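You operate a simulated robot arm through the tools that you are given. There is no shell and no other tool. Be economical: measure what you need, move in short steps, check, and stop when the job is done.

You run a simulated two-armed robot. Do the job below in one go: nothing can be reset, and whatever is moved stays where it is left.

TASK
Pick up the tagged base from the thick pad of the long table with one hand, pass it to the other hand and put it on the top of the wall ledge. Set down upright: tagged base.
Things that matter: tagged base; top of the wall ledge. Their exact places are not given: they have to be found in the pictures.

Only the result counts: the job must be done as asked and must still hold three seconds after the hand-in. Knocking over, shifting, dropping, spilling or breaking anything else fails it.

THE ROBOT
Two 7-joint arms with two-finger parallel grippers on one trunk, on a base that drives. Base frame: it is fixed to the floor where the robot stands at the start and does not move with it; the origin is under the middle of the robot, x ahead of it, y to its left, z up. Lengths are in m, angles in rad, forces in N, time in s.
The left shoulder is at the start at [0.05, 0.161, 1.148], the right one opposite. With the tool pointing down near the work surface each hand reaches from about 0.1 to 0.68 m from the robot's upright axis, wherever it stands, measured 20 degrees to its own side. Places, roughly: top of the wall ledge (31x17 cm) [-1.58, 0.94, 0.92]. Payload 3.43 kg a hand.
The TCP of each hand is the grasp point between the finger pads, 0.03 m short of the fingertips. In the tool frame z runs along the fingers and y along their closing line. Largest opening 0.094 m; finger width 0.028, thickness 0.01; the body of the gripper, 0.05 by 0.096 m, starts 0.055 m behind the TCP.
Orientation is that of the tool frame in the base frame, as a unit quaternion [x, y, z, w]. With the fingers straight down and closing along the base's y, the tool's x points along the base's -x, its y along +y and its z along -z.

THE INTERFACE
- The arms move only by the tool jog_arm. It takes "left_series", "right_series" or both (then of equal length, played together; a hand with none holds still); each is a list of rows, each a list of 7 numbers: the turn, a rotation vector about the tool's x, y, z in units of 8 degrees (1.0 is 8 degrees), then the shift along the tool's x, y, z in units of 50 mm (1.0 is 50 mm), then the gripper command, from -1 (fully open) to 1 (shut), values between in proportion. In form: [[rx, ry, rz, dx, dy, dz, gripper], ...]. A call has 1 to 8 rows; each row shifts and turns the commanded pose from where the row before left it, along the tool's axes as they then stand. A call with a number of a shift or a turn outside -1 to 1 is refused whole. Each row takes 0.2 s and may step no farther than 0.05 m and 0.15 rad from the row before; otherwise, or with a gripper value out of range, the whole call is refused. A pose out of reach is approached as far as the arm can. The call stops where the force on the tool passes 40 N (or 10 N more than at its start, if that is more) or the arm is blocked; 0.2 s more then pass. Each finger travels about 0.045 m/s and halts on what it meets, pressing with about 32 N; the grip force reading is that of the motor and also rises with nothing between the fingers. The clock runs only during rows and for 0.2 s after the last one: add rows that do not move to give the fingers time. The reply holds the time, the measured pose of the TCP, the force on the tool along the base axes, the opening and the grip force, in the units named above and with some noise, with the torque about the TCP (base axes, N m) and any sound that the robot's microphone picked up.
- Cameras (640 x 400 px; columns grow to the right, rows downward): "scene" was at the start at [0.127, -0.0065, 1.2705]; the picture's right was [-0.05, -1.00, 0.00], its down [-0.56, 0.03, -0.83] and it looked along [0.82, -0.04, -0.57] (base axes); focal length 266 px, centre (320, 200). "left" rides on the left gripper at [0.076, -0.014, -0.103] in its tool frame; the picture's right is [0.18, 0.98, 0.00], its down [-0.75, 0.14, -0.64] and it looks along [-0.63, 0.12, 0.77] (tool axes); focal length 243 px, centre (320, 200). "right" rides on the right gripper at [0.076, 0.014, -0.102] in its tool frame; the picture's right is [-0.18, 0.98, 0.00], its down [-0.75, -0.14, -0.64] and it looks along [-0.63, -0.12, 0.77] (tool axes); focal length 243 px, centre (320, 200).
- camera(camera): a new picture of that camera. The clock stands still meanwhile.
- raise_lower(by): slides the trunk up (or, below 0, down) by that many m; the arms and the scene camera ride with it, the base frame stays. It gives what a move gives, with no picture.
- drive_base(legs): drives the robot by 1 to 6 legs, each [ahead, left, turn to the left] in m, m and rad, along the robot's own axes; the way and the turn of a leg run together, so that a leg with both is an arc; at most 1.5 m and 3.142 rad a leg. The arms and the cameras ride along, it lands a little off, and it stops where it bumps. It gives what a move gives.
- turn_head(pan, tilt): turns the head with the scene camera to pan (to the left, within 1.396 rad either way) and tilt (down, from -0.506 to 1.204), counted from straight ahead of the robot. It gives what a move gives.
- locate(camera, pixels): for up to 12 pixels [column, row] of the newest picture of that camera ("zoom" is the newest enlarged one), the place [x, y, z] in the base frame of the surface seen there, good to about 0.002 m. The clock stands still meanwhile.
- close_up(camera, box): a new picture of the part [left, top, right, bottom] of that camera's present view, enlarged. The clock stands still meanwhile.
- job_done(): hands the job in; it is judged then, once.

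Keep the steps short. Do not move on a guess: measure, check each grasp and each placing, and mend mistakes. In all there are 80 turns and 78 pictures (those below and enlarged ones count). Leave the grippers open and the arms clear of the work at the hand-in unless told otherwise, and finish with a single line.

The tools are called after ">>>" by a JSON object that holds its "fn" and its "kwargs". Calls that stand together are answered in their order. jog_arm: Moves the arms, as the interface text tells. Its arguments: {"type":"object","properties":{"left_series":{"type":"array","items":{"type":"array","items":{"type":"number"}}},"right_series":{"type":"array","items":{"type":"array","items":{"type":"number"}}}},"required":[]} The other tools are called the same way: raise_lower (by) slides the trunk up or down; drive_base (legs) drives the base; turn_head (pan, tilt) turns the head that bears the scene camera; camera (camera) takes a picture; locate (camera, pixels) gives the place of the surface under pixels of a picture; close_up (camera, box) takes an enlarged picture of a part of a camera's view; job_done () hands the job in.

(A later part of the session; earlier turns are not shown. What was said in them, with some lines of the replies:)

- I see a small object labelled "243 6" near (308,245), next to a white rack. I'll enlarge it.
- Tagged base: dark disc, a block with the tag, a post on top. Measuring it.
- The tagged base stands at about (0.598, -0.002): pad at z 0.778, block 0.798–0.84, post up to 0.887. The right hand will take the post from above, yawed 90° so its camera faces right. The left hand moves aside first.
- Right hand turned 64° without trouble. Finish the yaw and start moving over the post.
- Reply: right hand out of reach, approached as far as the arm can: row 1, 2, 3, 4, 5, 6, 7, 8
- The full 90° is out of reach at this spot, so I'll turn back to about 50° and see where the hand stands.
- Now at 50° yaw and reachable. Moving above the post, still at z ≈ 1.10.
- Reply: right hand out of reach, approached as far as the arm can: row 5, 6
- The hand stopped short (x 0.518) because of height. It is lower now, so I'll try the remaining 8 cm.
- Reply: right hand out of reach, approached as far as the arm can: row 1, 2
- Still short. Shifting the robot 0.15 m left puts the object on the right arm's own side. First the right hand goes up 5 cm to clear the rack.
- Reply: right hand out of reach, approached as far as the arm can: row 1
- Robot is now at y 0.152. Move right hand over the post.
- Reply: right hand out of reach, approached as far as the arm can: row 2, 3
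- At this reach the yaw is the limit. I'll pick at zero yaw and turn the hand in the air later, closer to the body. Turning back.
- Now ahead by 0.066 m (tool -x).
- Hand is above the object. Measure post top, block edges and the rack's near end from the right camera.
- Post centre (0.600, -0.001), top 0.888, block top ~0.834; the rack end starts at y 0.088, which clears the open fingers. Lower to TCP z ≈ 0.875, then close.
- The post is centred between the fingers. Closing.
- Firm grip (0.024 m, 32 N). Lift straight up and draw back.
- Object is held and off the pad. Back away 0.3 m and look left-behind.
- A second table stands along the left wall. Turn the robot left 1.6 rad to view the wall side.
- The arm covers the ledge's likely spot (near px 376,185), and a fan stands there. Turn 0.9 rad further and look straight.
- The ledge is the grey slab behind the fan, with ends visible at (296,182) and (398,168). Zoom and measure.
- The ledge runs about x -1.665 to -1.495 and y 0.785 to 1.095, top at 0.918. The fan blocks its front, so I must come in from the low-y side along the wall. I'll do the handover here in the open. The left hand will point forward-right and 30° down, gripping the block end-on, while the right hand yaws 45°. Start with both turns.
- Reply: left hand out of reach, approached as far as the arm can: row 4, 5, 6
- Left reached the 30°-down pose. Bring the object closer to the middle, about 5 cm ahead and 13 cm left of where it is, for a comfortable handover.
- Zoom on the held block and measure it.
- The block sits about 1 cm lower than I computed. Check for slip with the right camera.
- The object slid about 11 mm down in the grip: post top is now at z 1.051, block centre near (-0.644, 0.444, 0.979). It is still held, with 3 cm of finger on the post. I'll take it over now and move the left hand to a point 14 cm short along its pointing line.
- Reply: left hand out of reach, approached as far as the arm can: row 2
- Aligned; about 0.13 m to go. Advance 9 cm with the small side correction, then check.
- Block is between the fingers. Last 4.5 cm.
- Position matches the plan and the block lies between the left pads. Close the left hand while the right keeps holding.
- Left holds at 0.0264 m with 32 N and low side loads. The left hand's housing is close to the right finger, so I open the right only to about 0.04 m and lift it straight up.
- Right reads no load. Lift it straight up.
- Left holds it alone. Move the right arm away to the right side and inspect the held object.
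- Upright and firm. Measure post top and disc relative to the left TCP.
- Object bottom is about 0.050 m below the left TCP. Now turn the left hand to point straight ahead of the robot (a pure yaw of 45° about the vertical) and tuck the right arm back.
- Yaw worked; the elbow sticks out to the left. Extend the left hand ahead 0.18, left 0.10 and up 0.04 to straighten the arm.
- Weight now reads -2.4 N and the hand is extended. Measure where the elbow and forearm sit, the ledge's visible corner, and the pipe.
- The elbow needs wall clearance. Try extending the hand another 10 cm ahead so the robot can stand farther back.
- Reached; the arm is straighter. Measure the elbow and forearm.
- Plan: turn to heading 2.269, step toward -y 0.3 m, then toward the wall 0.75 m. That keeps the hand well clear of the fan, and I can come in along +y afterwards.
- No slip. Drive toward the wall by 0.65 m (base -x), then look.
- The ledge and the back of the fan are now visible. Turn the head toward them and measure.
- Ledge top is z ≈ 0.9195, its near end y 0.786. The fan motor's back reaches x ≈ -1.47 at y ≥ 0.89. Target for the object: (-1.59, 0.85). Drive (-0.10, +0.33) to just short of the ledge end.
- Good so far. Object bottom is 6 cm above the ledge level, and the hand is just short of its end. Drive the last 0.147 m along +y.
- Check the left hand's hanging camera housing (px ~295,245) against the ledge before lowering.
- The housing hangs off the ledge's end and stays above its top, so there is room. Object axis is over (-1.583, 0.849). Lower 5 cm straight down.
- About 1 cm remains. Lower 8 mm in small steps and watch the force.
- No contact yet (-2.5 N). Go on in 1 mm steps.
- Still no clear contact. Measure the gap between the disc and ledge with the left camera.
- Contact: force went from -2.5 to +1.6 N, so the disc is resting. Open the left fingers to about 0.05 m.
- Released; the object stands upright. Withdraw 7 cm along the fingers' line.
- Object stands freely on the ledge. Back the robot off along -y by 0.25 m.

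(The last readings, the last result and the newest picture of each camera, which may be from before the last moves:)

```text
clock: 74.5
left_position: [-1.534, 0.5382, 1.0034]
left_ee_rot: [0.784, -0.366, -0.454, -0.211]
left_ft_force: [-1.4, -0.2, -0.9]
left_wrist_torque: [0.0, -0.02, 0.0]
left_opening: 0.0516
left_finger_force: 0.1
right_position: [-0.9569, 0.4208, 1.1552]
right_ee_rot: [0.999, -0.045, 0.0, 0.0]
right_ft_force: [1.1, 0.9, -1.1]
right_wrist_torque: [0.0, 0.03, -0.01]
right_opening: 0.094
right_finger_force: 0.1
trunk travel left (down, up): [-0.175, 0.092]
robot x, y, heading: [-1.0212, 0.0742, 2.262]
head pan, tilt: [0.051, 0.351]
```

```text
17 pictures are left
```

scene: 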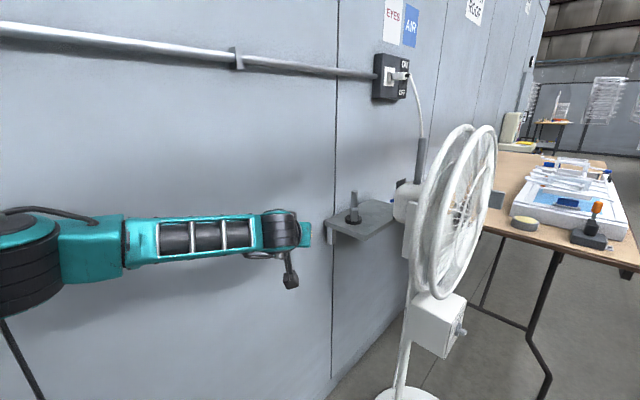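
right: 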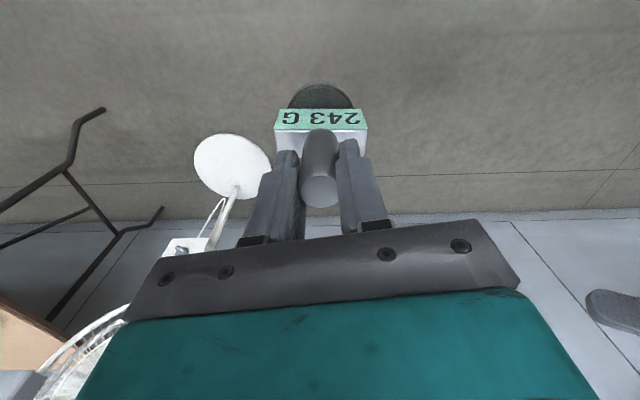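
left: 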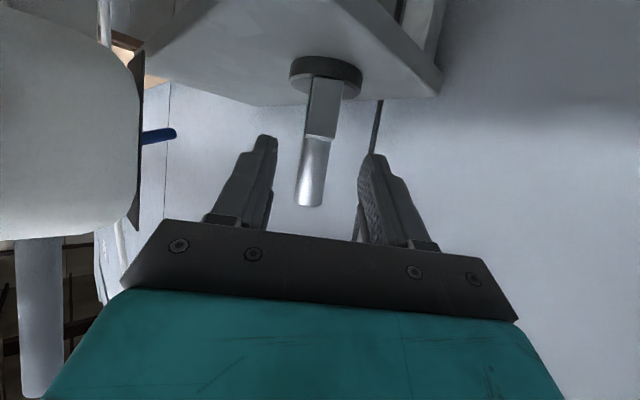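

Open the left gripper fully and verify the placed object close up.

>>> {"fn": "jog_arm", "kwargs": {"left_series": [[0, 0, 0, 0, 0, 0, -1], [0, 0, 0, 0, 0, 0, -1], [0, 0, 0, 0, 0, 0, -1]]}}

>>> {"fn": "close_up", "kwargs": {"camera": "scene", "box": [310, 170, 422, 250]}}

>>> {"fn": "locate", "kwargs": {"camera": "scene", "pixels": [[354, 192], [354, 221], [354, 212]]}}

```text
clock: 75.3
left_position: [-1.5327, 0.5385, 1.0032]
left_ee_rot: [0.784, -0.366, -0.455, -0.211]
left_ft_force: [-1.4, -0.2, 0.0]
left_wrist_torque: [0.01, -0.01, -0.02]
left_opening: 0.094
left_finger_force: 0.1
right_position: [-0.9567, 0.4215, 1.1547]
right_ee_rot: [0.999, -0.045, 0.0, 0.0]
right_ft_force: [-0.7, 0.5, -0.1]
right_wrist_torque: [0.01, 0.03, 0.0]
right_opening: 0.094
right_finger_force: 0.0
trunk travel left (down, up): [-0.175, 0.092]
robot x, y, heading: [-1.0204, 0.0734, 2.27]
head pan, tilt: [0.051, 0.351]
```

```text
5.00 times, centred on (366, 210) of scene
```

zoom: 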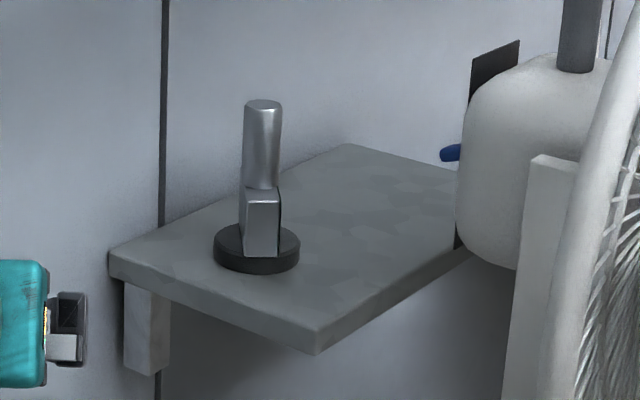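

```text
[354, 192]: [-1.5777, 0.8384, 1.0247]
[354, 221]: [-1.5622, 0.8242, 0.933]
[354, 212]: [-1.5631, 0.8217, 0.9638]
```

The tagged base stands upright and fully on the ledge. Both grippers are open and clear, and the fan was not touched. Handing in.

>>> {"fn": "job_done", "kwargs": {}}

```text
The job is handed in.
```

The tagged base was picked up with the right hand, passed to the left hand, and now stands upright on top of the wall ledge at about (-1.58, 0.84).
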